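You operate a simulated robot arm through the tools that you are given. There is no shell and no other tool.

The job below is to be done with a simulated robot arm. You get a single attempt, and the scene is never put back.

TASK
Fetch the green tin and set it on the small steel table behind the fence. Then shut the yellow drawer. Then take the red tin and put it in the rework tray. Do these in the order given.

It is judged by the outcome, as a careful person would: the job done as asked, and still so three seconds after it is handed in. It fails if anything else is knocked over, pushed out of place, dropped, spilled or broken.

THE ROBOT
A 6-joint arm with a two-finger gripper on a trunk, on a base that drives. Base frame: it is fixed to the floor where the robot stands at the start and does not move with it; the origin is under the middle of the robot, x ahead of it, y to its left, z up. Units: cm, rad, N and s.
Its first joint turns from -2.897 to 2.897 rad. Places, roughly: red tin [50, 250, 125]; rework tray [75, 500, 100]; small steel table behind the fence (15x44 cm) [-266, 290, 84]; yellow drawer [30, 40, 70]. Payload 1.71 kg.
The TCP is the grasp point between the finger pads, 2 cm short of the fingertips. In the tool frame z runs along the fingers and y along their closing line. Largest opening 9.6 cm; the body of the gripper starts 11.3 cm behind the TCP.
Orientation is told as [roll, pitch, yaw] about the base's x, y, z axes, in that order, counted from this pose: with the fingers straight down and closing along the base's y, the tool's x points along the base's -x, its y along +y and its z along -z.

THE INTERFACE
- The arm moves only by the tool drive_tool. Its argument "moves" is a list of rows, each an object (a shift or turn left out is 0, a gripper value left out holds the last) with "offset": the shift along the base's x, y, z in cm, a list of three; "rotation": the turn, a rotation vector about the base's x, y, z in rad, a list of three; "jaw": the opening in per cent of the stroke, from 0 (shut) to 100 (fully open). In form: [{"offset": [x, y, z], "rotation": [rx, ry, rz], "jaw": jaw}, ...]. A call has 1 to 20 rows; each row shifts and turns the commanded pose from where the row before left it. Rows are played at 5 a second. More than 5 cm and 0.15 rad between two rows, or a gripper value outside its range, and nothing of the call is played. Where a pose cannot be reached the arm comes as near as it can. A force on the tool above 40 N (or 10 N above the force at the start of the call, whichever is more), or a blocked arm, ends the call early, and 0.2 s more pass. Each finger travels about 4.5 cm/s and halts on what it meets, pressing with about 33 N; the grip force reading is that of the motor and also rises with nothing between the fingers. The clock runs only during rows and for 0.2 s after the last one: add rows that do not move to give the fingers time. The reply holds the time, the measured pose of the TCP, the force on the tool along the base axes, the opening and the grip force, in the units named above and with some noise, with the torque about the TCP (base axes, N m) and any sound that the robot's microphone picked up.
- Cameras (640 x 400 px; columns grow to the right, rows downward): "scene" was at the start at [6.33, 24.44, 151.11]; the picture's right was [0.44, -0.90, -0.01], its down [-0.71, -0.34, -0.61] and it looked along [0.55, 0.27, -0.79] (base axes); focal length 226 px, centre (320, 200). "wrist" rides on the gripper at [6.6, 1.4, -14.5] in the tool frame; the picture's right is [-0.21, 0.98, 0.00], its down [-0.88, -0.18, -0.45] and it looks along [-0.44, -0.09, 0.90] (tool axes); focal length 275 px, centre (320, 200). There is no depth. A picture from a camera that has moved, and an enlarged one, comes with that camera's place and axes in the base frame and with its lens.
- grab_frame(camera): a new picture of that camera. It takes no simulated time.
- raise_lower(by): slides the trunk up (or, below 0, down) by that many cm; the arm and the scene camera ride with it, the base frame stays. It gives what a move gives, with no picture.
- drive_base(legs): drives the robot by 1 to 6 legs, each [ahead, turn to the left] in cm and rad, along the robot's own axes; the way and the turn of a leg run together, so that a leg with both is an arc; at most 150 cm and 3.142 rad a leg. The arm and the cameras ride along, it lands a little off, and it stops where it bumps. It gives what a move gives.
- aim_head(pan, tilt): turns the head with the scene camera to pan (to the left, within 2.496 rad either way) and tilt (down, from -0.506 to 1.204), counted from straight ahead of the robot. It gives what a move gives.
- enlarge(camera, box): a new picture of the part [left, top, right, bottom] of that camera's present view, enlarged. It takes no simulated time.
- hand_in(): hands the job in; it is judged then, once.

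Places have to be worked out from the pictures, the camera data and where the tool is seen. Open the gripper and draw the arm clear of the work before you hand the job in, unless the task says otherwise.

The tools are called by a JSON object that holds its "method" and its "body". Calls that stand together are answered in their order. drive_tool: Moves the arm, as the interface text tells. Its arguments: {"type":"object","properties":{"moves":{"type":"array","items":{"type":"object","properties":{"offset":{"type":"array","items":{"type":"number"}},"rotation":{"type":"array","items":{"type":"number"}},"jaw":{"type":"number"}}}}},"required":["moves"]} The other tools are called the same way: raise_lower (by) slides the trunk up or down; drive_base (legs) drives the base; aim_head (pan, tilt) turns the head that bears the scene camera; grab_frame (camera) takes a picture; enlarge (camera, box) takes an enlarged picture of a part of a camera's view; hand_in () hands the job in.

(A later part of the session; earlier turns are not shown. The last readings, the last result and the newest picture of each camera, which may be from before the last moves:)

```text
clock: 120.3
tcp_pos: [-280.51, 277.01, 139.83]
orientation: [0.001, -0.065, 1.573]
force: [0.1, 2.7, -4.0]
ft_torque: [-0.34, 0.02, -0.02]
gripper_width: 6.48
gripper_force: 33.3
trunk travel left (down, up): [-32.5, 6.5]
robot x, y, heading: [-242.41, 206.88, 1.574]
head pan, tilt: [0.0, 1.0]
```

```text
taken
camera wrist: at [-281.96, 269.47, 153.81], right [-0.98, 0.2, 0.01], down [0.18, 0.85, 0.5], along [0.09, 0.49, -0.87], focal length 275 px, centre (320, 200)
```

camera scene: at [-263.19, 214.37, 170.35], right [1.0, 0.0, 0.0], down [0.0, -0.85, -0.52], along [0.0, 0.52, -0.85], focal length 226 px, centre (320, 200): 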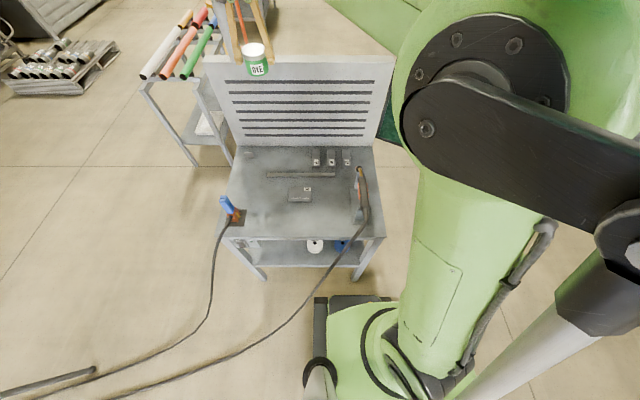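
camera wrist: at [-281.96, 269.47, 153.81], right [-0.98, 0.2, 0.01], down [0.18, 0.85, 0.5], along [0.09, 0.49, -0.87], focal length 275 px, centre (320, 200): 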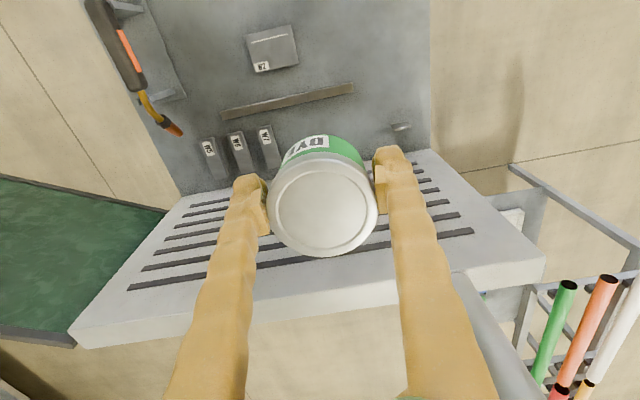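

The tin hangs in line with the strip. The tool is tilted about 0.065 rad outward, so I'll level it, move to y ≈ 290.3 still above the panel's height, and raise the head's view to check the wrist against the panel.

{"method": "drive_tool", "body": {"moves": [{"offset": [0, 3, 0], "rotation": [-0.033, 0, 0]}, {"offset": [0, 4, 0], "rotation": [-0.032, 0, 0]}, {"offset": [0, 4, 0]}, {"offset": [0, 2.3, 0]}, {"offset": [0, 0, 0]}, {"offset": [0, 0, 0]}]}}

{"method": "aim_head", "body": {"pan": 0.0, "tilt": 0.6}}

{"method": "grab_frame", "body": {"camera": "scene"}}

{"method": "grab_frame", "body": {"camera": "wrist"}}

```text
clock: 121.7
tcp_pos: [-280.56, 289.64, 140.23]
orientation: [-0.001, -0.005, 1.575]
force: [0.2, -0.3, -2.7]
ft_torque: [-0.02, -0.01, 0.02]
gripper_width: 6.49
gripper_force: 32.7
trunk travel left (down, up): [-32.5, 6.5]
robot x, y, heading: [-242.24, 206.92, 1.572]
head pan, tilt: [0.0, 1.0]
```

```text
clock: 122.5
tcp_pos: [-280.54, 289.58, 140.41]
orientation: [0.0, -0.005, 1.573]
force: [0.1, -0.2, -2.3]
ft_torque: [0.0, 0.01, 0.0]
gripper_width: 6.5
gripper_force: 33.1
trunk travel left (down, up): [-32.5, 6.5]
robot x, y, heading: [-242.31, 207.13, 1.577]
head pan, tilt: [0.0, 0.6]
```

```text
taken
camera scene: at [-263.23, 215.68, 173.54], right [1.0, 0.0, 0.0], down [0.0, -0.58, -0.82], along [0.0, 0.82, -0.58], focal length 226 px, centre (320, 200)
```

scene: 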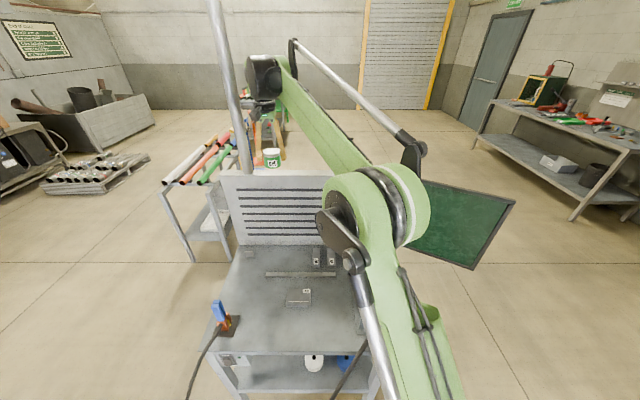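

```text
taken
camera wrist: at [-281.98, 282.92, 154.74], right [-0.98, 0.2, 0.0], down [0.18, 0.87, 0.45], along [0.09, 0.44, -0.89], focal length 275 px, centre (320, 200)
```

wrist: 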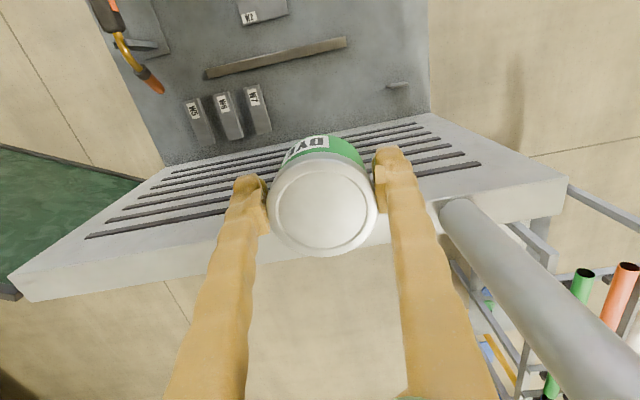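

I'll enlarge the wrist region to judge how far it reaches beyond the tool axis towards the panel and the pole.

{"method": "enlarge", "body": {"camera": "scene", "box": [200, 30, 360, 270]}}

{"method": "enlarge", "body": {"camera": "scene", "box": [220, 40, 320, 180]}}

```text
1.67 times, centred on (280, 150) of scene
camera zoom: at [-263.23, 215.68, 173.54], right [1.0, 0.0, 0.0], down [0.0, -0.58, -0.82], along [0.0, 0.82, -0.58], focal length 377 px, centre (387, 283)
```

zoom: 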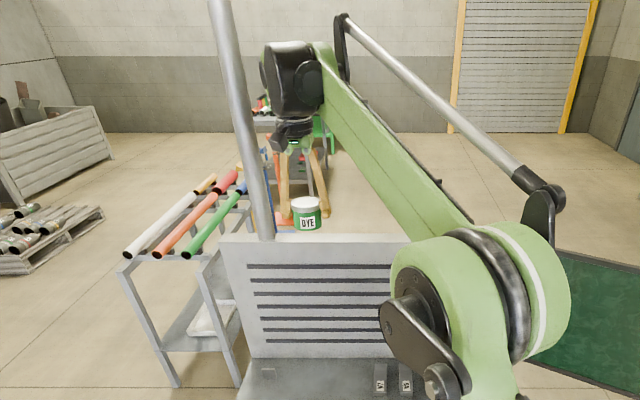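

```text
2.86 times, centred on (270, 110) of scene
camera zoom: at [-263.23, 215.68, 173.54], right [1.0, 0.0, 0.0], down [0.0, -0.58, -0.82], along [0.0, 0.82, -0.58], focal length 646 px, centre (463, 457)
```

zoom: 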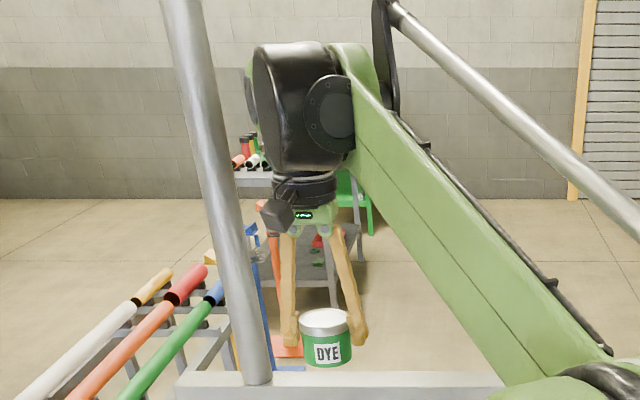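

The wrist housing will sit between z ≈ 103 and 124 when the tin is down, beside the panel, so I need to know how far it sticks out beyond the tool axis. I'll pull the arm in close to get a side view of the wrist from the head camera.

{"method": "drive_tool", "body": {"moves": [{"offset": [2.75, -3.6, 0]}, {"offset": [2.75, -3.6, 0]}, {"offset": [2.75, -3.6, 0]}, {"offset": [2.75, -3.6, 0]}, {"offset": [2.75, -3.6, 0]}, {"offset": [2.75, -3.6, 0]}, {"offset": [2.75, -3.6, 0]}, {"offset": [2.75, -3.6, 0]}, {"offset": [2.75, -3.6, 0]}, {"offset": [2.75, -3.6, 0]}, {"offset": [2.75, -3.6, 0]}, {"offset": [2.75, -3.6, 0]}, {"offset": [2.75, -3.6, 0]}, {"offset": [2.75, -3.6, 0]}, {"offset": [0, -3, 0]}, {"offset": [0, -3, 0]}, {"offset": [0, 0, 0]}]}}

{"method": "aim_head", "body": {"pan": -0.8, "tilt": 0.2}}

{"method": "grab_frame", "body": {"camera": "scene"}}

```text
clock: 126.2
tcp_pos: [-242.18, 232.6, 140.78]
orientation: [0.0, -0.01, 1.574]
force: [-0.3, -0.1, -1.9]
ft_torque: [-0.06, -0.04, 0.01]
gripper_width: 6.52
gripper_force: 32.7
trunk travel left (down, up): [-32.5, 6.5]
robot x, y, heading: [-242.32, 206.77, 1.573]
head pan, tilt: [0.0, 0.6]
```

```text
clock: 127.3
tcp_pos: [-242.16, 233.73, 140.62]
orientation: [0.0, -0.002, 1.575]
force: [0.0, -0.6, -1.1]
ft_torque: [0.04, 0.0, 0.0]
gripper_width: 6.49
gripper_force: 33.1
trunk travel left (down, up): [-32.5, 6.5]
robot x, y, heading: [-242.28, 207.09, 1.57]
head pan, tilt: [-0.799, 0.201]
```

```text
taken
camera scene: at [-256.53, 210.07, 177.34], right [0.7, -0.72, 0.0], down [-0.14, -0.14, -0.98], along [0.7, 0.69, -0.2], focal length 226 px, centre (320, 200)
```

scene: 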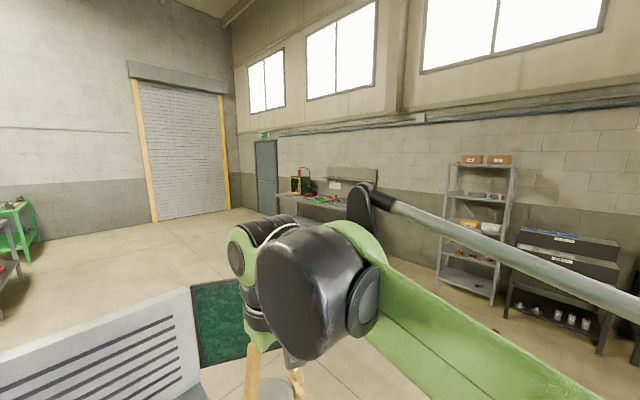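

This side view helps. I'll enlarge the wrist to measure its outward extent.

{"method": "enlarge", "body": {"camera": "scene", "box": [200, 190, 400, 400]}}

{"method": "aim_head", "body": {"pan": -0.8, "tilt": 0.7}}

{"method": "grab_frame", "body": {"camera": "scene"}}

```text
1.90 times, centred on (300, 295) of scene
camera zoom: at [-256.53, 210.07, 177.34], right [0.7, -0.72, 0.0], down [-0.14, -0.14, -0.98], along [0.7, 0.69, -0.2], focal length 431 px, centre (358, 19)
```

zoom: 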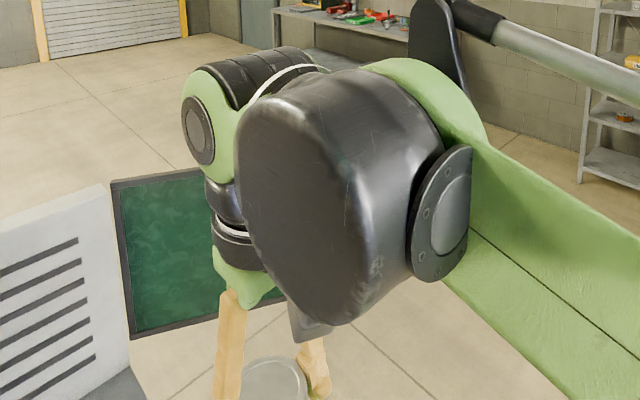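

```text
clock: 128.2
tcp_pos: [-242.1, 233.68, 140.55]
orientation: [-0.001, -0.002, 1.574]
force: [0.0, 0.1, -1.4]
ft_torque: [0.02, 0.0, 0.03]
gripper_width: 6.49
gripper_force: 33.1
trunk travel left (down, up): [-32.5, 6.5]
robot x, y, heading: [-242.6, 206.91, 1.577]
head pan, tilt: [-0.799, 0.7]
```

```text
taken
camera scene: at [-257.12, 212.3, 172.75], right [0.7, -0.72, 0.01], down [-0.46, -0.46, -0.76], along [0.55, 0.53, -0.65], focal length 226 px, centre (320, 200)
```

scene: 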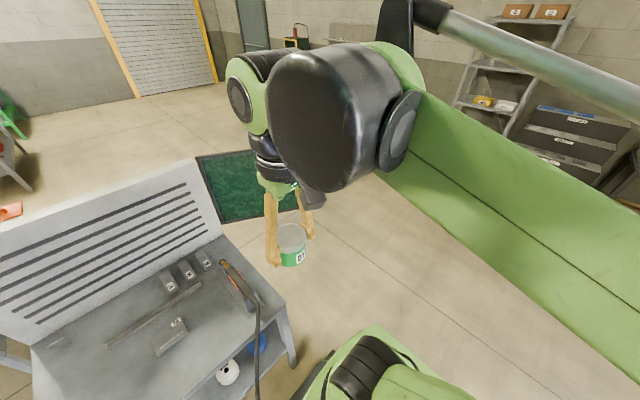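

The side view shows the outermost wrist cylinder sits right above the tool axis, with a radius of about 4–4.5 cm. It reaches only about 5 cm beyond the axis, against about 11 cm to the panel. I'll go back over the strip and then lower in stages.

{"method": "drive_tool", "body": {"moves": [{"offset": [0, 3, 0]}, {"offset": [0, 3, 0]}, {"offset": [-2.75, 3.6, 0]}, {"offset": [-2.75, 3.6, 0]}, {"offset": [-2.75, 3.6, 0]}, {"offset": [-2.75, 3.6, 0]}, {"offset": [-2.75, 3.6, 0]}, {"offset": [-2.75, 3.6, 0]}, {"offset": [-2.75, 3.6, 0]}, {"offset": [-2.75, 3.6, 0]}, {"offset": [-2.75, 3.6, 0]}, {"offset": [-2.75, 3.6, 0]}, {"offset": [-2.75, 3.6, 0]}, {"offset": [-2.75, 3.6, 0]}, {"offset": [-2.75, 3.6, 0]}, {"offset": [-2.75, 3.6, 0]}, {"offset": [0, 0.3, 0]}, {"offset": [0, 0, 0]}, {"offset": [0, 0, 0]}]}}

{"method": "raise_lower", "body": {"by": -15}}

{"method": "aim_head", "body": {"pan": 0.0, "tilt": 0.6}}

{"method": "grab_frame", "body": {"camera": "scene"}}

{"method": "grab_frame", "body": {"camera": "wrist"}}

```text
clock: 132.2
tcp_pos: [-280.58, 290.05, 140.36]
orientation: [0.0, -0.003, 1.574]
force: [0.9, 0.2, -2.6]
ft_torque: [-0.04, -0.04, 0.01]
gripper_width: 6.49
gripper_force: 32.5
trunk travel left (down, up): [-32.5, 6.5]
robot x, y, heading: [-242.13, 206.8, 1.572]
head pan, tilt: [-0.799, 0.7]
```

```text
clock: 134.0
tcp_pos: [-280.47, 289.91, 125.63]
orientation: [-0.001, -0.009, 1.574]
force: [0.6, 0.1, -2.9]
ft_torque: [-0.02, -0.03, -0.02]
gripper_width: 6.49
gripper_force: 32.8
trunk travel left (down, up): [-17.5, 21.5]
robot x, y, heading: [-242.34, 206.8, 1.569]
head pan, tilt: [-0.799, 0.7]
```

```text
clock: 135.1
tcp_pos: [-280.49, 289.96, 125.49]
orientation: [0.0, -0.006, 1.575]
force: [-1.1, 0.4, -2.2]
ft_torque: [0.0, 0.01, 0.0]
gripper_width: 6.5
gripper_force: 32.6
trunk travel left (down, up): [-17.5, 21.5]
robot x, y, heading: [-242.49, 207.04, 1.573]
head pan, tilt: [0.0, 0.6]
```

```text
taken
camera scene: at [-263.22, 215.44, 158.55], right [1.0, 0.0, 0.0], down [0.0, -0.58, -0.82], along [0.0, 0.82, -0.58], focal length 226 px, centre (320, 200)
```

scene: 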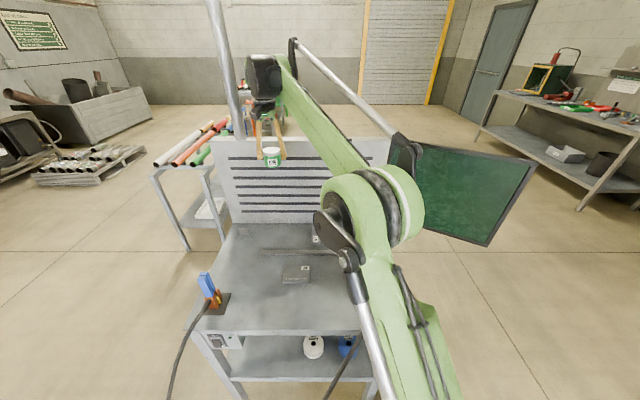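

```text
taken
camera wrist: at [-281.97, 283.28, 139.96], right [-0.98, 0.2, 0.0], down [0.18, 0.87, 0.45], along [0.09, 0.44, -0.89], focal length 275 px, centre (320, 200)
```

wrist: 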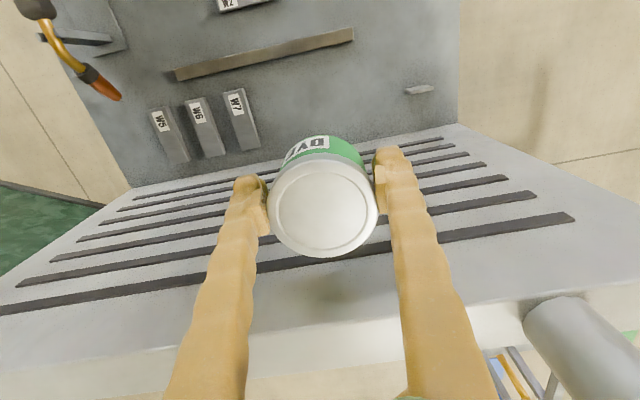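

The wrist stays well clear: panel top edge at y ≈ 300, W7's edge at x ≈ -268, bar at y ≈ 281. I'll lower 22 cm and check once more before touching down.

{"method": "drive_tool", "body": {"moves": [{"offset": [0, 0, -3]}, {"offset": [0, 0, -3]}, {"offset": [0, 0, -3]}, {"offset": [0, 0, -3]}, {"offset": [0, 0, -3]}, {"offset": [0, 0, -3]}, {"offset": [0, 0, -3]}, {"offset": [0, 0, -2]}, {"offset": [0, 0, 0]}, {"offset": [0, 0, 0]}]}}

{"method": "grab_frame", "body": {"camera": "scene"}}

{"method": "grab_frame", "body": {"camera": "wrist"}}

{"method": "enlarge", "body": {"camera": "scene", "box": [200, 80, 340, 300]}}

```text
clock: 137.3
tcp_pos: [-280.66, 289.83, 102.5]
orientation: [-0.001, -0.008, 1.574]
force: [-0.4, -0.5, -2.1]
ft_torque: [-0.01, -0.02, 0.04]
gripper_width: 6.52
gripper_force: 33.0
trunk travel left (down, up): [-17.5, 21.5]
robot x, y, heading: [-242.29, 207.03, 1.574]
head pan, tilt: [0.0, 0.6]
```

```text
taken
camera scene: at [-263.23, 215.44, 158.55], right [1.0, 0.0, 0.0], down [0.0, -0.58, -0.82], along [0.0, 0.82, -0.58], focal length 226 px, centre (320, 200)
```

scene: 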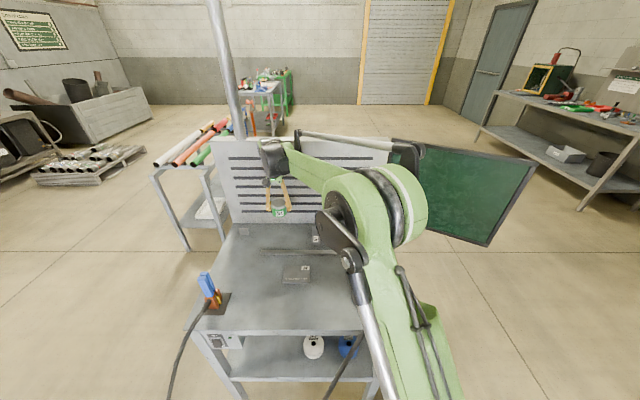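

```text
taken
camera wrist: at [-281.98, 283.25, 116.95], right [-0.98, 0.2, 0.0], down [0.18, 0.87, 0.45], along [0.09, 0.44, -0.89], focal length 275 px, centre (320, 200)
```

wrist: 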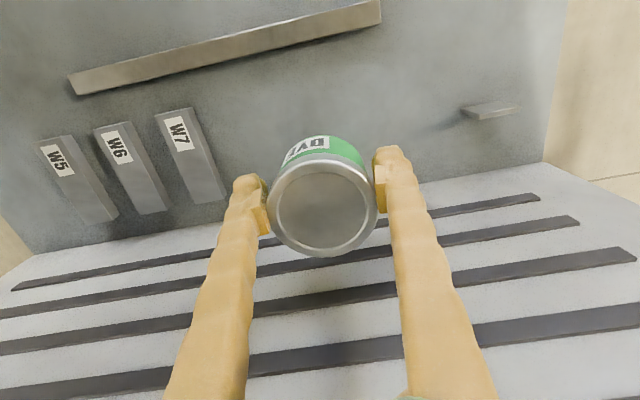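

```text
1.82 times, centred on (270, 190) of scene
camera zoom: at [-263.23, 215.44, 158.55], right [1.0, 0.0, 0.0], down [0.0, -0.58, -0.82], along [0.0, 0.82, -0.58], focal length 411 px, centre (411, 218)
```

zoom: 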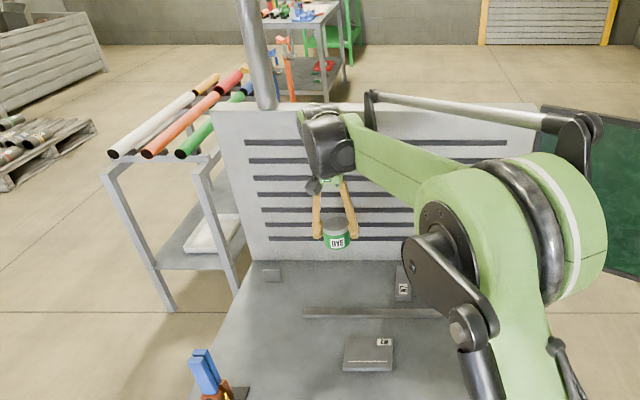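

All clear so far, with the tin above the free patch. I'll lower to TCP z ≈ 91 and then feel for the table in small steps.

{"method": "drive_tool", "body": {"moves": [{"offset": [0, 0, -3]}, {"offset": [0, 0, -3]}, {"offset": [0, 0, -3]}, {"offset": [0, 0, -2]}, {"offset": [0, 0, 0]}, {"offset": [0, 0, 0]}]}}

{"method": "enlarge", "body": {"camera": "scene", "box": [220, 130, 340, 270]}}

```text
clock: 138.7
tcp_pos: [-280.47, 289.8, 91.58]
orientation: [-0.001, -0.007, 1.574]
force: [0.8, 0.5, -1.7]
ft_torque: [-0.01, -0.01, -0.01]
gripper_width: 6.5
gripper_force: 32.8
trunk travel left (down, up): [-17.5, 21.5]
robot x, y, heading: [-241.95, 207.11, 1.572]
head pan, tilt: [0.0, 0.6]
```

```text
2.86 times, centred on (280, 200) of scene
camera zoom: at [-263.23, 215.45, 158.55], right [1.0, 0.0, 0.0], down [0.0, -0.58, -0.82], along [0.0, 0.82, -0.58], focal length 646 px, centre (434, 200)
```

zoom: 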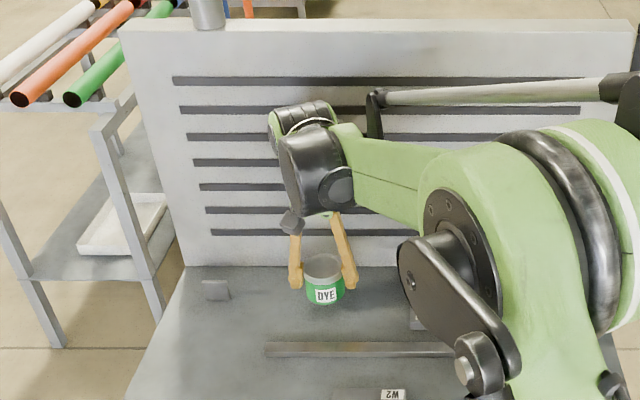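

The tin hovers a few cm above the patch. I'll descend in small steps and watch the vertical force.

{"method": "drive_tool", "body": {"moves": [{"offset": [0, 0, -0.6]}, {"offset": [0, 0, -0.6]}, {"offset": [0, 0, -0.6]}, {"offset": [0, 0, -0.5]}, {"offset": [0, 0, 0]}]}}

{"method": "enlarge", "body": {"camera": "scene", "box": [240, 190, 320, 260]}}

```text
clock: 139.9
tcp_pos: [-280.61, 289.96, 89.22]
orientation: [-0.001, -0.007, 1.573]
force: [0.0, -0.4, -2.0]
ft_torque: [-0.02, -0.02, -0.02]
gripper_width: 6.48
gripper_force: 33.6
trunk travel left (down, up): [-17.5, 21.5]
robot x, y, heading: [-242.5, 206.91, 1.574]
head pan, tilt: [0.0, 0.6]
```

```text
5.71 times, centred on (280, 225) of scene
camera zoom: at [-263.23, 215.45, 158.55], right [1.0, 0.0, 0.0], down [0.0, -0.58, -0.82], along [0.0, 0.82, -0.58], focal length 1292 px, centre (549, 57)
```

zoom: 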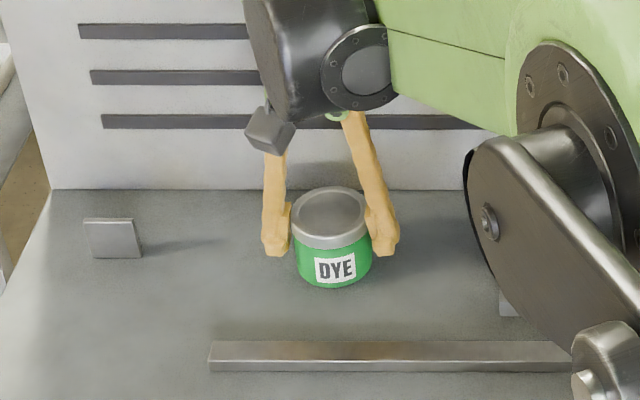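

From the picture the tin's base is at z ≈ 86.6 and the table at about 84, so some 2.5 cm remain. I'll keep lowering gently.

{"method": "drive_tool", "body": {"moves": [{"offset": [0, 0, -0.5]}, {"offset": [0, 0, -0.5]}, {"offset": [0, 0, -0.4]}, {"offset": [0, 0, 0]}]}}

{"method": "drive_tool", "body": {"moves": [{"offset": [0, 0, -0.3]}, {"offset": [0, 0, -0.2]}, {"offset": [0, 0, 0]}]}}

{"method": "enlarge", "body": {"camera": "scene", "box": [240, 190, 320, 260]}}

```text
clock: 140.4
tcp_pos: [-280.59, 288.2, 90.19]
orientation: [0.003, -0.025, 1.574]
force: [0.1, -2.0, -1.3]
ft_torque: [0.08, 0.01, -0.02]
gripper_width: 6.49
gripper_force: 32.7
trunk travel left (down, up): [-17.5, 21.5]
robot x, y, heading: [-242.18, 207.12, 1.572]
head pan, tilt: [0.0, 0.6]
stopped in row 2: the force on the tool passed its limit at 49 N (the readings are from after the stop); the commanded pose is now the measured one
```

```text
clock: 141.2
tcp_pos: [-280.52, 288.46, 89.53]
orientation: [0.004, -0.022, 1.575]
force: [0.2, -0.3, -2.3]
ft_torque: [0.01, 0.02, 0.0]
gripper_width: 6.51
gripper_force: 32.8
trunk travel left (down, up): [-17.5, 21.5]
robot x, y, heading: [-241.93, 207.05, 1.569]
head pan, tilt: [0.0, 0.6]
```

```text
5.71 times, centred on (280, 225) of scene
camera zoom: at [-263.23, 215.43, 158.55], right [1.0, 0.0, 0.0], down [0.0, -0.58, -0.82], along [0.0, 0.82, -0.58], focal length 1292 px, centre (549, 57)
```

zoom: 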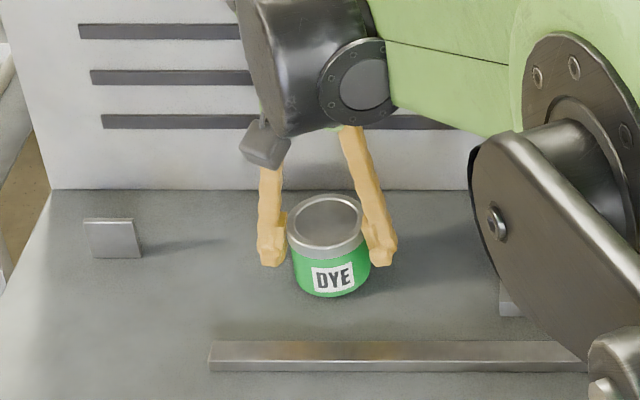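

The call stopped on a 49 N touch around z ≈ 88.5, so the tin's base reached the table there; it still looks upright in the grip. I'll level the small tilt and then lower in very fine steps.

{"method": "drive_tool", "body": {"moves": [{"offset": [0, 0.6, 0], "rotation": [-0.02, 0, 0]}, {"offset": [0, 0.4, 0]}, {"offset": [0, 0, 0]}]}}

{"method": "drive_tool", "body": {"moves": [{"offset": [0, 0, -0.15]}, {"offset": [0, 0, -0.15]}, {"offset": [0, 0, 0]}]}}

{"method": "grab_frame", "body": {"camera": "wrist"}}

```text
clock: 142.0
tcp_pos: [-280.66, 289.55, 89.58]
orientation: [0.003, -0.002, 1.574]
force: [-0.1, 0.1, -1.9]
ft_torque: [-0.03, 0.0, 0.01]
gripper_width: 6.48
gripper_force: 32.2
trunk travel left (down, up): [-17.5, 21.5]
robot x, y, heading: [-242.49, 206.64, 1.57]
head pan, tilt: [0.0, 0.6]
```

```text
clock: 142.8
tcp_pos: [-280.79, 289.56, 89.2]
orientation: [0.002, -0.002, 1.574]
force: [-0.2, 0.0, -1.9]
ft_torque: [-0.02, 0.02, 0.01]
gripper_width: 6.49
gripper_force: 33.1
trunk travel left (down, up): [-17.5, 21.5]
robot x, y, heading: [-242.1, 206.76, 1.572]
head pan, tilt: [0.0, 0.6]
```

```text
taken
camera wrist: at [-281.98, 283.03, 103.63], right [-0.98, 0.2, 0.0], down [0.18, 0.88, 0.45], along [0.09, 0.44, -0.89], focal length 275 px, centre (320, 200)
```

wrist: 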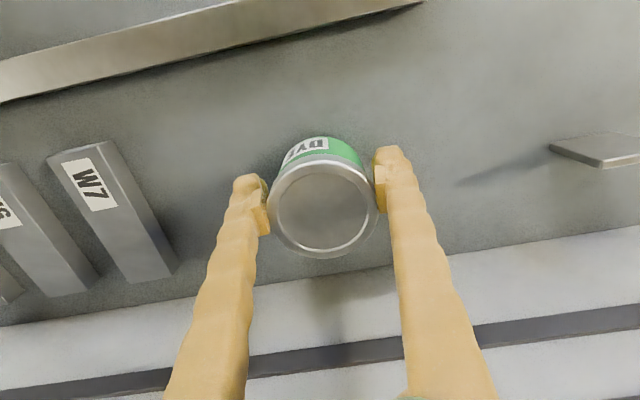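

There's no contact yet at z = 89.2. I'll continue down in fine steps.

{"method": "drive_tool", "body": {"moves": [{"offset": [0, 0, -0.1]}, {"offset": [0, 0, -0.1]}, {"offset": [0, 0, -0.1]}, {"offset": [0, 0, 0]}]}}

{"method": "drive_tool", "body": {"moves": [{"offset": [0, 0, -0.1]}, {"offset": [0, 0, -0.1]}, {"offset": [0, 0, 0]}]}}

{"method": "drive_tool", "body": {"moves": [{"offset": [0, 0, -0.1]}, {"offset": [0, 0, -0.1]}, {"offset": [0, 0, 0]}]}}

```text
clock: 143.8
tcp_pos: [-280.64, 289.53, 89.12]
orientation: [0.002, -0.003, 1.574]
force: [-3.9, 10.1, 25.7]
ft_torque: [1.04, 0.18, 0.12]
gripper_width: 6.5
gripper_force: 33.6
trunk travel left (down, up): [-17.5, 21.5]
robot x, y, heading: [-242.22, 206.52, 1.572]
head pan, tilt: [0.0, 0.6]
```

```text
clock: 144.3
tcp_pos: [-280.55, 287.96, 90.28]
orientation: [0.004, -0.02, 1.578]
force: [-0.4, -2.2, -1.5]
ft_torque: [0.13, 0.04, 0.03]
gripper_width: 6.47
gripper_force: 32.8
trunk travel left (down, up): [-17.5, 21.5]
robot x, y, heading: [-242.53, 207.0, 1.572]
head pan, tilt: [0.0, 0.6]
stopped in row 2: the force on the tool passed its limit at 42 N (the readings are from after the stop); the commanded pose is now the measured one
```

```text
clock: 145.1
tcp_pos: [-280.57, 288.21, 89.71]
orientation: [0.001, -0.018, 1.575]
force: [-0.2, -0.4, -1.9]
ft_torque: [-0.03, 0.0, -0.02]
gripper_width: 6.45
gripper_force: 32.9
trunk travel left (down, up): [-17.5, 21.5]
robot x, y, heading: [-242.01, 207.06, 1.572]
head pan, tilt: [0.0, 0.6]
```

Contact is at about TCP z = 89.1, with the back rim touching first. I'll level and re-centre, come down to just touch, and then release there.

{"method": "drive_tool", "body": {"moves": [{"offset": [0, 0.6, 0], "rotation": [-0.016, 0, 0]}, {"offset": [0, 0.4, 0]}, {"offset": [0, 0, -0.2]}, {"offset": [0, 0, -0.1]}, {"offset": [0, 0, 0]}]}}

{"method": "drive_tool", "body": {"moves": [{"offset": [0, 0, -0.1]}, {"offset": [0, 0, 0]}]}}

```text
clock: 146.3
tcp_pos: [-280.49, 289.34, 89.47]
orientation: [0.002, -0.001, 1.575]
force: [-0.2, 0.2, -1.9]
ft_torque: [0.01, 0.03, -0.02]
gripper_width: 6.49
gripper_force: 32.7
trunk travel left (down, up): [-17.5, 21.5]
robot x, y, heading: [-242.32, 207.24, 1.57]
head pan, tilt: [0.0, 0.6]
```

```text
clock: 146.9
tcp_pos: [-280.54, 289.21, 89.38]
orientation: [0.002, -0.002, 1.573]
force: [-0.7, -0.9, -2.0]
ft_torque: [-0.01, 0.01, 0.03]
gripper_width: 6.45
gripper_force: 33.0
trunk travel left (down, up): [-17.5, 21.5]
robot x, y, heading: [-242.09, 207.03, 1.576]
head pan, tilt: [0.0, 0.6]
```

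No touch yet at 89.38; two more fine steps, then check.

{"method": "drive_tool", "body": {"moves": [{"offset": [0, 0, -0.1]}, {"offset": [0, 0, -0.08]}, {"offset": [0, 0, 0]}]}}

{"method": "enlarge", "body": {"camera": "scene", "box": [240, 190, 320, 260]}}

```text
clock: 147.7
tcp_pos: [-280.52, 289.21, 89.38]
orientation: [0.0, -0.001, 1.577]
force: [0.1, 0.1, -2.6]
ft_torque: [0.03, 0.0, 0.02]
gripper_width: 6.5
gripper_force: 33.7
trunk travel left (down, up): [-17.5, 21.5]
robot x, y, heading: [-242.16, 207.08, 1.573]
head pan, tilt: [0.0, 0.6]
```

```text
5.71 times, centred on (280, 225) of scene
camera zoom: at [-263.23, 215.45, 158.55], right [1.0, 0.0, 0.0], down [0.0, -0.58, -0.82], along [0.0, 0.82, -0.58], focal length 1292 px, centre (549, 57)
```

zoom: 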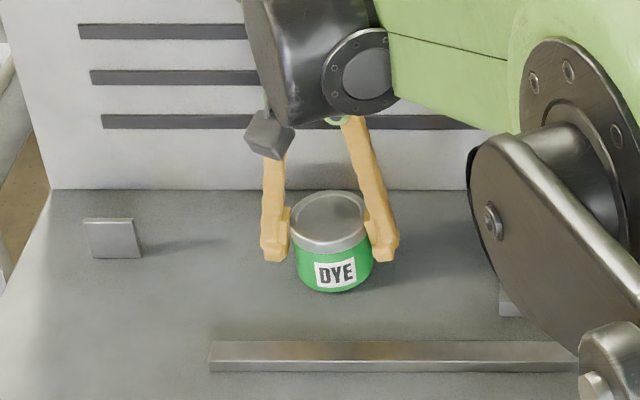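

{"method": "drive_tool", "body": {"moves": [{"offset": [0, 0, -0.12]}, {"offset": [0, 0, 0]}]}}

```text
clock: 148.3
tcp_pos: [-280.53, 289.27, 89.08]
orientation: [0.001, -0.002, 1.574]
force: [-0.4, 0.5, -0.7]
ft_torque: [-0.01, -0.01, -0.02]
gripper_width: 6.51
gripper_force: 32.9
trunk travel left (down, up): [-17.5, 21.5]
robot x, y, heading: [-242.2, 207.12, 1.568]
head pan, tilt: [0.0, 0.6]
```

The force is just starting to change at z ≈ 89.1; one more fine step should give a light contact.

{"method": "drive_tool", "body": {"moves": [{"offset": [0, 0, -0.1]}, {"offset": [0, 0, 0]}]}}

```text
clock: 148.9
tcp_pos: [-280.46, 289.25, 89.02]
orientation: [0.002, -0.002, 1.574]
force: [-2.1, 1.4, 6.8]
ft_torque: [0.33, 0.2, 0.0]
gripper_width: 6.49
gripper_force: 32.7
trunk travel left (down, up): [-17.5, 21.5]
robot x, y, heading: [-242.34, 207.13, 1.574]
head pan, tilt: [0.0, 0.6]
```

Light contact of about 9 N. I'll open the fingers gradually to release the tin.

{"method": "drive_tool", "body": {"moves": [{"jaw": 66}, {"jaw": 70}, {"jaw": 74}, {"jaw": 80}, {"jaw": 86}, {"jaw": 86}, {"jaw": 86}]}}

{"method": "enlarge", "body": {"camera": "scene", "box": [240, 190, 320, 260]}}

{"method": "grab_frame", "body": {"camera": "wrist"}}

```text
clock: 150.5
tcp_pos: [-280.45, 289.31, 89.04]
orientation: [0.002, -0.003, 1.574]
force: [0.4, -0.6, 0.1]
ft_torque: [0.0, 0.01, -0.06]
gripper_width: 8.22
gripper_force: 0.0
trunk travel left (down, up): [-17.5, 21.5]
robot x, y, heading: [-242.36, 206.95, 1.571]
head pan, tilt: [0.0, 0.6]
```

```text
5.71 times, centred on (280, 225) of scene
camera zoom: at [-263.23, 215.44, 158.55], right [1.0, 0.0, 0.0], down [0.0, -0.58, -0.82], along [0.0, 0.82, -0.58], focal length 1292 px, centre (549, 57)
```

zoom: 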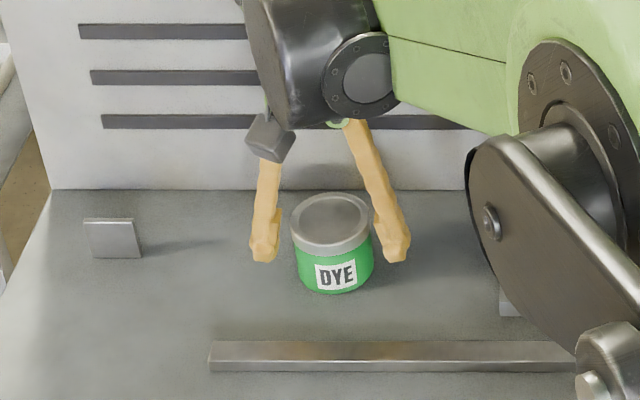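

```text
taken
camera wrist: at [-281.89, 282.72, 103.49], right [-0.98, 0.2, 0.0], down [0.18, 0.88, 0.45], along [0.09, 0.44, -0.9], focal length 275 px, centre (320, 200)
```

wrist: 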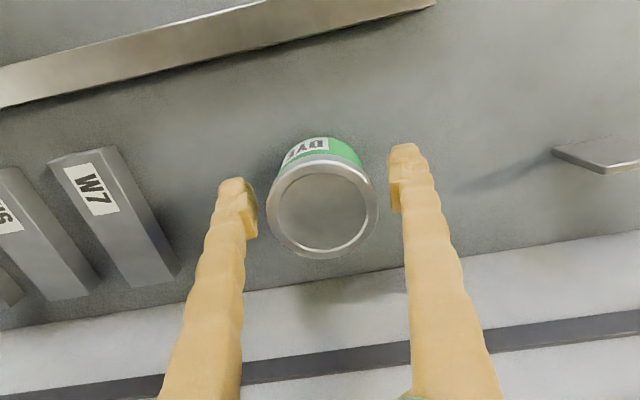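

The tin stands free and upright on the strip between the fingers. I'll raise the gripper straight up above the panel, then check.

{"method": "drive_tool", "body": {"moves": [{"offset": [0, 0, 1]}, {"offset": [0, 0, 2]}, {"offset": [0, 0, 3]}, {"offset": [0, 0, 4]}, {"offset": [0, 0, 4]}, {"offset": [0, 0, 4]}, {"offset": [0, 0, 4]}, {"offset": [0, 0, 4]}, {"offset": [0, 0, 4]}, {"offset": [0, 0, 4]}, {"offset": [0, 0, 4]}, {"offset": [0, 0, 0]}]}}

{"method": "grab_frame", "body": {"camera": "wrist"}}

{"method": "enlarge", "body": {"camera": "scene", "box": [200, 130, 360, 300]}}

```text
clock: 153.1
tcp_pos: [-280.51, 289.42, 127.08]
orientation: [0.002, -0.001, 1.576]
force: [0.7, -0.3, -0.3]
ft_torque: [-0.01, 0.02, -0.01]
gripper_width: 8.28
gripper_force: 0.1
trunk travel left (down, up): [-17.5, 21.5]
robot x, y, heading: [-242.38, 206.93, 1.579]
head pan, tilt: [0.0, 0.6]
```

```text
taken
camera wrist: at [-281.87, 282.89, 141.57], right [-0.98, 0.2, 0.0], down [0.18, 0.88, 0.45], along [0.09, 0.44, -0.9], focal length 275 px, centre (320, 200)
```

wrist: 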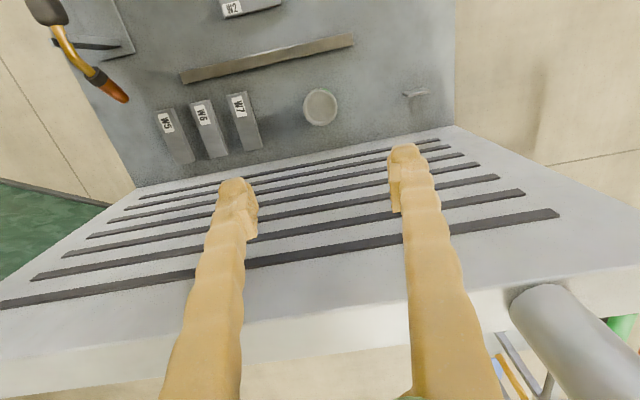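

```text
2.35 times, centred on (280, 215) of scene
camera zoom: at [-263.22, 215.43, 158.55], right [1.0, 0.0, 0.0], down [0.0, -0.58, -0.82], along [0.0, 0.82, -0.58], focal length 532 px, centre (414, 165)
```

zoom: 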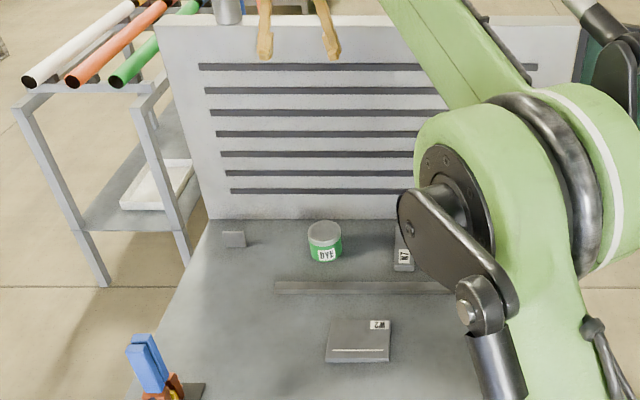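

The green tin stands behind the bar, upright, and nothing else has moved. Now I'll retract the arm over the table, back the robot away, and head for the drawer.

{"method": "drive_tool", "body": {"moves": [{"offset": [2.75, -3.6, 0.5]}, {"offset": [2.75, -3.6, 0.5]}, {"offset": [2.75, -3.6, 0]}, {"offset": [2.75, -3.6, 0]}, {"offset": [2.75, -3.6, 0]}, {"offset": [2.75, -3.6, 0]}, {"offset": [2.75, -3.6, 0]}, {"offset": [2.75, -3.6, 0]}, {"offset": [2.75, -3.6, 0]}, {"offset": [2.75, -3.6, 0]}, {"offset": [2.75, -3.6, 0]}, {"offset": [2.75, -3.6, 0]}, {"offset": [2.75, -3.6, 0]}, {"offset": [2.75, -3.6, 0], "jaw": 0}, {"offset": [0, 0, 0]}]}}

{"method": "drive_base", "body": {"legs": [[-45, 0]]}}

{"method": "grab_frame", "body": {"camera": "scene"}}

```text
clock: 156.3
tcp_pos: [-241.92, 238.7, 128.29]
orientation: [0.002, -0.004, 1.574]
force: [0.6, 0.9, -0.8]
ft_torque: [0.0, -0.01, 0.01]
gripper_width: 2.99
gripper_force: 0.0
trunk travel left (down, up): [-17.5, 21.5]
robot x, y, heading: [-242.24, 207.23, 1.57]
head pan, tilt: [0.0, 0.6]
```

```text
clock: 159.8
tcp_pos: [-241.96, 196.18, 127.72]
orientation: [0.003, 0.015, 1.577]
force: [0.4, -1.0, 1.7]
ft_torque: [0.15, 0.01, -0.02]
gripper_width: 0.0
gripper_force: 30.0
trunk travel left (down, up): [-17.5, 21.5]
robot x, y, heading: [-242.12, 162.24, 1.572]
head pan, tilt: [0.0, 0.6]
```

```text
taken
camera scene: at [-263.13, 170.69, 158.54], right [1.0, 0.0, 0.0], down [0.0, -0.58, -0.82], along [0.0, 0.82, -0.58], focal length 226 px, centre (320, 200)
```

scene: 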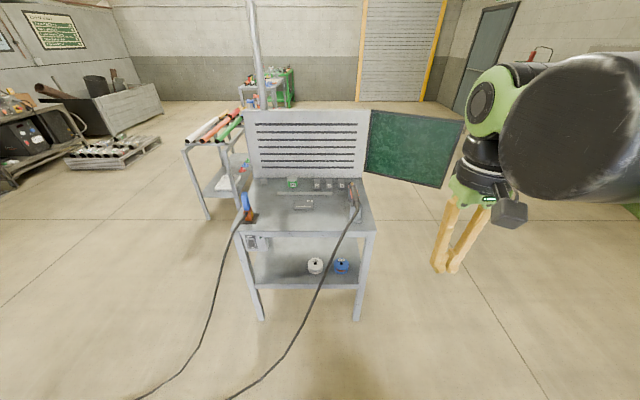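

Clear of the table, and the green tin is still standing. Next I drive to about [-38, 38] facing the bench and look at the drawer.

{"method": "drive_base", "body": {"legs": [[0, -1.06], [0, -1.05], [120, 0], [118, 0], [0, 0.54]]}}

{"method": "aim_head", "body": {"pan": -0.2, "tilt": 0.8}}

{"method": "grab_frame", "body": {"camera": "scene"}}

```text
clock: 186.0
tcp_pos: [-2.94, 43.35, 127.7]
orientation: [0.002, 0.015, 0.008]
force: [-1.6, 0.1, 1.3]
ft_torque: [0.0, -0.27, 0.02]
gripper_width: 0.0
gripper_force: 29.0
trunk travel left (down, up): [-17.5, 21.5]
robot x, y, heading: [-37.0, 43.25, 0.01]
head pan, tilt: [0.0, 0.6]
```

```text
clock: 186.8
tcp_pos: [-4.64, 43.34, 128.24]
orientation: [0.001, 0.0, 0.009]
force: [0.8, 0.2, 0.0]
ft_torque: [0.01, 0.05, 0.02]
gripper_width: 0.01
gripper_force: 29.5
trunk travel left (down, up): [-17.5, 21.5]
robot x, y, heading: [-37.17, 43.75, 0.003]
head pan, tilt: [-0.201, 0.799]
```

```text
taken
camera scene: at [-33.6, 63.09, 157.02], right [-0.19, -0.98, 0.0], down [-0.7, 0.14, -0.7], along [0.69, -0.13, -0.71], focal length 226 px, centre (320, 200)
```

scene: 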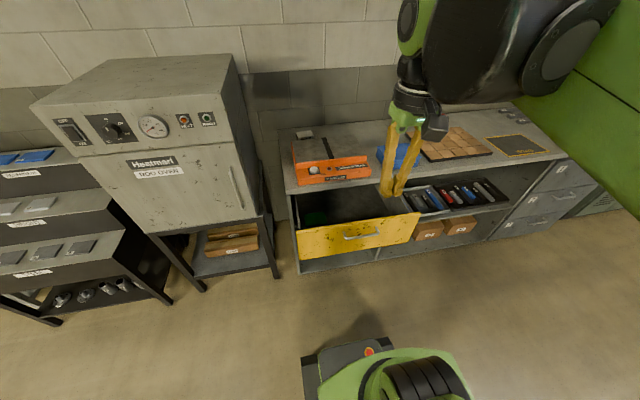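

I'll enlarge the drawer front to fix its position and the handle's.

{"method": "enlarge", "body": {"camera": "scene", "box": [270, 130, 440, 280]}}

{"method": "grab_frame", "body": {"camera": "wrist"}}

```text
2.67 times, centred on (355, 205) of scene
camera zoom: at [-33.6, 63.09, 157.02], right [-0.19, -0.98, 0.0], down [-0.7, 0.14, -0.7], along [0.69, -0.13, -0.71], focal length 603 px, centre (227, 187)
```

zoom: 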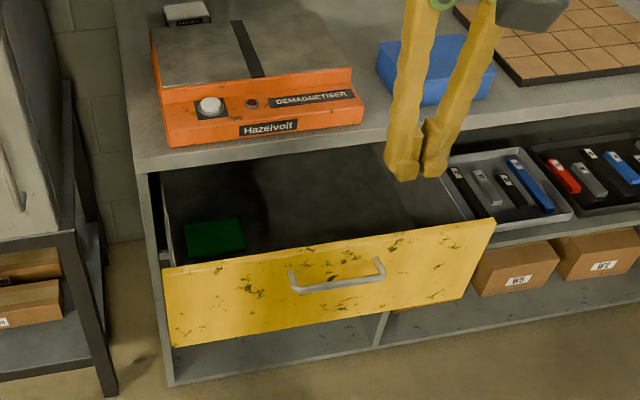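

```text
taken
camera wrist: at [-11.24, 44.65, 142.75], right [0.2, 0.98, 0.0], down [0.88, -0.18, 0.44], along [0.44, -0.09, -0.9], focal length 275 px, centre (320, 200)
```

wrist: 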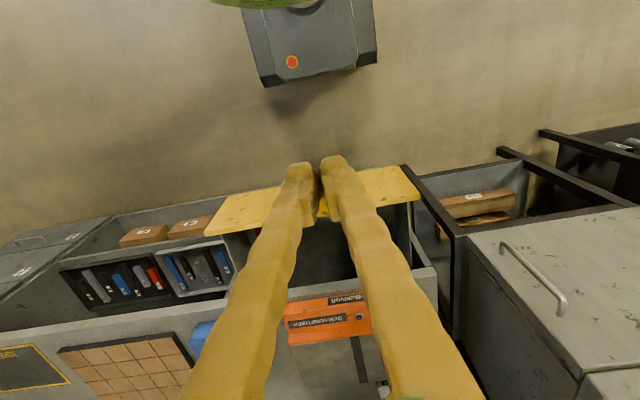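

Triangulated from both views, the drawer front is at x ≈ 21, y 9–62, z 63–84.6, with the handle bar at z ≈ 79, x ≈ 17.5, y 28–43. I'll tilt the closed fingers about 43° forward and bring them above the handle centre to push on the face at z ≈ 82.

{"method": "drive_tool", "body": {"moves": [{"offset": [3, -1.5, 0], "rotation": [0, -0.15, 0]}, {"offset": [3, -1.5, 0], "rotation": [0, -0.15, 0]}, {"offset": [3, -1.5, 0], "rotation": [0, -0.15, 0]}, {"offset": [3, -1.5, 0], "rotation": [0, -0.15, 0]}, {"offset": [2, -1.3, 0], "rotation": [0, -0.15, 0]}, {"offset": [0, 0, -4]}, {"offset": [0, 0, -4]}, {"offset": [0, 0, -4]}, {"offset": [0, 0, -4]}, {"offset": [0, 0, -4]}, {"offset": [0, 0, -4]}, {"offset": [0, 0, -4]}, {"offset": [0, 0, -3]}, {"offset": [0, 0, 0]}, {"offset": [0, 0, 0]}]}}

{"method": "grab_frame", "body": {"camera": "scene"}}

{"method": "grab_frame", "body": {"camera": "wrist"}}

```text
clock: 190.0
tcp_pos: [7.56, 36.09, 97.85]
orientation: [-0.005, -0.764, 0.008]
force: [-0.5, 1.4, -0.7]
ft_torque: [0.0, -0.11, 0.0]
gripper_width: 0.01
gripper_force: 29.3
trunk travel left (down, up): [-17.5, 21.5]
robot x, y, heading: [-37.1, 43.82, 0.011]
head pan, tilt: [-0.201, 0.799]
```

```text
taken
camera scene: at [-33.48, 63.09, 157.0], right [-0.19, -0.98, 0.0], down [-0.7, 0.14, -0.7], along [0.69, -0.13, -0.71], focal length 226 px, centre (320, 200)
```

scene: 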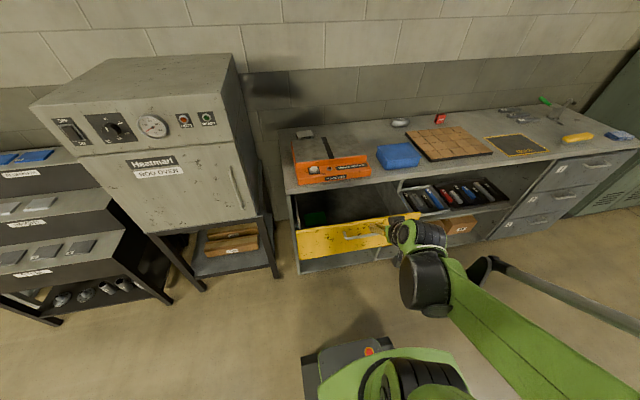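

```text
taken
camera wrist: at [-7.19, 37.33, 103.81], right [0.14, 0.98, 0.14], down [0.33, -0.18, 0.93], along [0.93, -0.09, -0.34], focal length 275 px, centre (320, 200)
```

wrist: 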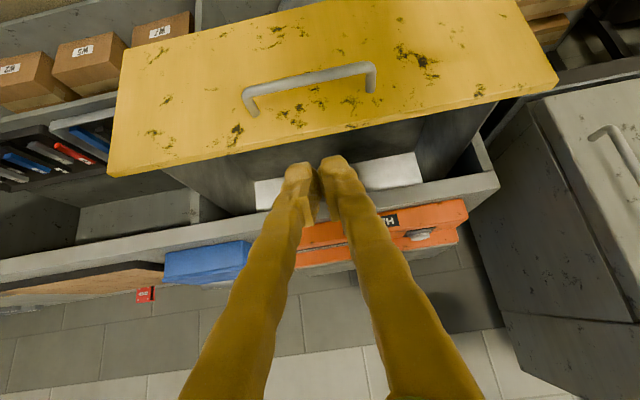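

The wrist view confirms it: top edge of the drawer front at x ≈ 21.4, z ≈ 84.6, handle mounts at z ≈ 79.7. I'll bring the fingertips just in front of the face, above the handle.

{"method": "drive_tool", "body": {"moves": [{"offset": [2, 0, -3.5]}, {"offset": [2, 0, -3.5]}, {"offset": [2, 0, -3.5]}, {"offset": [1.5, 0, -2.5]}, {"offset": [0.5, 0, -1.2]}, {"offset": [0, 0, 0]}, {"offset": [0, 0, 0]}]}}

{"method": "grab_frame", "body": {"camera": "wrist"}}

{"method": "enlarge", "body": {"camera": "scene", "box": [280, 160, 460, 300]}}

```text
clock: 191.6
tcp_pos: [17.71, 35.97, 85.07]
orientation: [-0.004, -0.751, 0.012]
force: [-0.2, 0.6, 0.3]
ft_torque: [0.02, -0.03, 0.0]
gripper_width: 0.0
gripper_force: 29.5
out of reach, approached as far as the arm can: row 4, 5
trunk travel left (down, up): [-17.5, 21.5]
robot x, y, heading: [-36.85, 43.97, 0.006]
head pan, tilt: [-0.201, 0.799]
```

```text
taken
camera wrist: at [2.93, 37.22, 91.24], right [0.14, 0.98, 0.14], down [0.34, -0.18, 0.92], along [0.93, -0.09, -0.36], focal length 275 px, centre (320, 200)
```

wrist: 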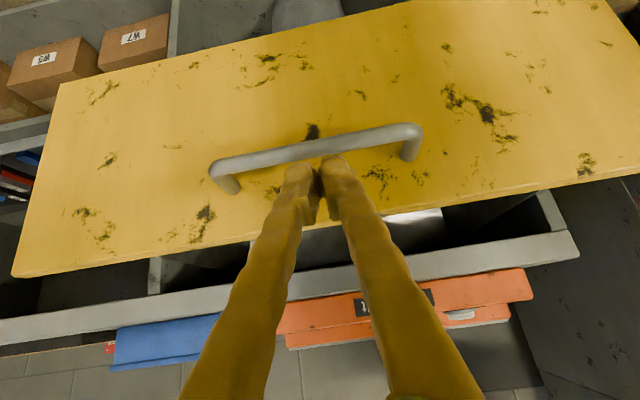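

```text
2.86 times, centred on (370, 230) of scene
camera zoom: at [-31.34, 63.09, 156.95], right [-0.19, -0.98, 0.0], down [-0.71, 0.14, -0.69], along [0.68, -0.13, -0.72], focal length 646 px, centre (177, 114)
```

zoom: 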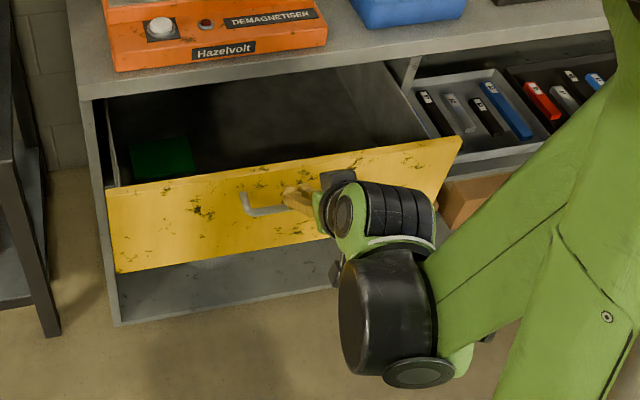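

The arm is at its low limit there: contact would be at z ≈ 84.3, too near the top edge. I'll lower the trunk 1.7 cm to bring the contact to about 82.5, then check.

{"method": "raise_lower", "body": {"by": -1.7}}

{"method": "grab_frame", "body": {"camera": "wrist"}}

{"method": "enlarge", "body": {"camera": "scene", "box": [320, 190, 420, 250]}}

```text
clock: 191.9
tcp_pos: [16.95, 35.85, 85.32]
orientation: [-0.007, -0.77, 0.011]
force: [-1.3, 0.5, 1.1]
ft_torque: [-0.02, -0.02, 0.03]
gripper_width: 0.03
gripper_force: 29.6
trunk travel left (down, up): [-16.9, 22.1]
robot x, y, heading: [-37.17, 43.72, 0.004]
head pan, tilt: [-0.201, 0.799]
stopped: the force on the tool passed its limit at 201 N (the readings are from after the stop); the commanded pose is now the measured one
```

```text
taken
camera wrist: at [1.97, 37.26, 91.15], right [0.14, 0.98, 0.14], down [0.32, -0.18, 0.93], along [0.94, -0.09, -0.34], focal length 275 px, centre (320, 200)
```

wrist: 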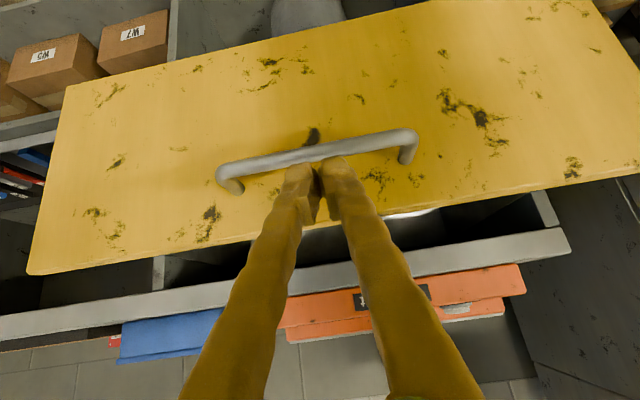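

```text
6.40 times, centred on (370, 220) of scene
camera zoom: at [-30.92, 63.12, 156.36], right [-0.19, -0.98, 0.0], down [-0.71, 0.14, -0.69], along [0.68, -0.13, -0.72], focal length 1447 px, centre (0, 72)
```

zoom: 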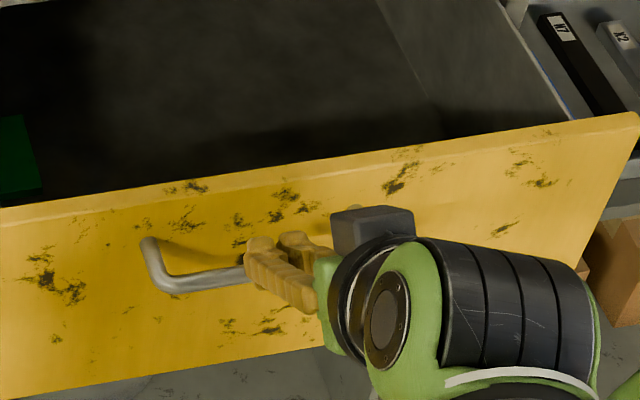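

The fingertips came down on the handle bar, so the bar sits higher (z ≈ 82.5) than I judged; the picture shows the handle unharmed. I'll lift off and move to y ≈ 51, beside the handle, where the plain face can be pushed.

{"method": "drive_tool", "body": {"moves": [{"offset": [-1, 0, 3]}, {"offset": [-2, 0, 3]}, {"offset": [-3, 0, 2]}, {"offset": [-1, 4, 0]}, {"offset": [0, 4, 0]}, {"offset": [0, 4, 0]}, {"offset": [0, 3, 0]}, {"offset": [0, 0, 0]}]}}

{"method": "raise_lower", "body": {"by": -9}}

{"method": "grab_frame", "body": {"camera": "wrist"}}

{"method": "grab_frame", "body": {"camera": "scene"}}

```text
clock: 193.8
tcp_pos: [10.01, 50.73, 93.28]
orientation: [-0.007, -0.77, 0.013]
force: [0.0, 0.1, 1.0]
ft_torque: [0.03, -0.03, 0.04]
gripper_width: 0.02
gripper_force: 29.7
trunk travel left (down, up): [-16.9, 22.1]
robot x, y, heading: [-36.73, 43.92, 0.01]
head pan, tilt: [-0.201, 0.799]
```

```text
clock: 195.0
tcp_pos: [9.73, 50.76, 84.35]
orientation: [-0.007, -0.772, 0.012]
force: [-0.7, -0.3, -1.0]
ft_torque: [0.03, -0.09, -0.01]
gripper_width: 0.0
gripper_force: 30.0
trunk travel left (down, up): [-7.9, 31.1]
robot x, y, heading: [-36.7, 44.03, 0.008]
head pan, tilt: [-0.201, 0.799]
```

```text
taken
camera wrist: at [-5.15, 52.17, 90.23], right [0.14, 0.98, 0.14], down [0.32, -0.18, 0.93], along [0.94, -0.09, -0.34], focal length 275 px, centre (320, 200)
```

wrist: 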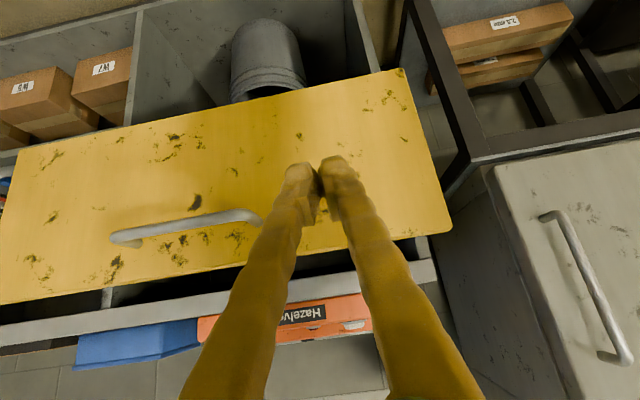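

```text
taken
camera scene: at [-33.51, 63.1, 147.47], right [-0.19, -0.98, 0.0], down [-0.7, 0.14, -0.7], along [0.69, -0.13, -0.71], focal length 226 px, centre (320, 200)
```

scene: 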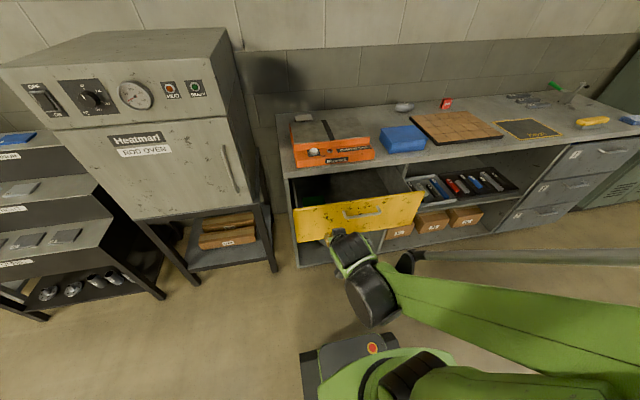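

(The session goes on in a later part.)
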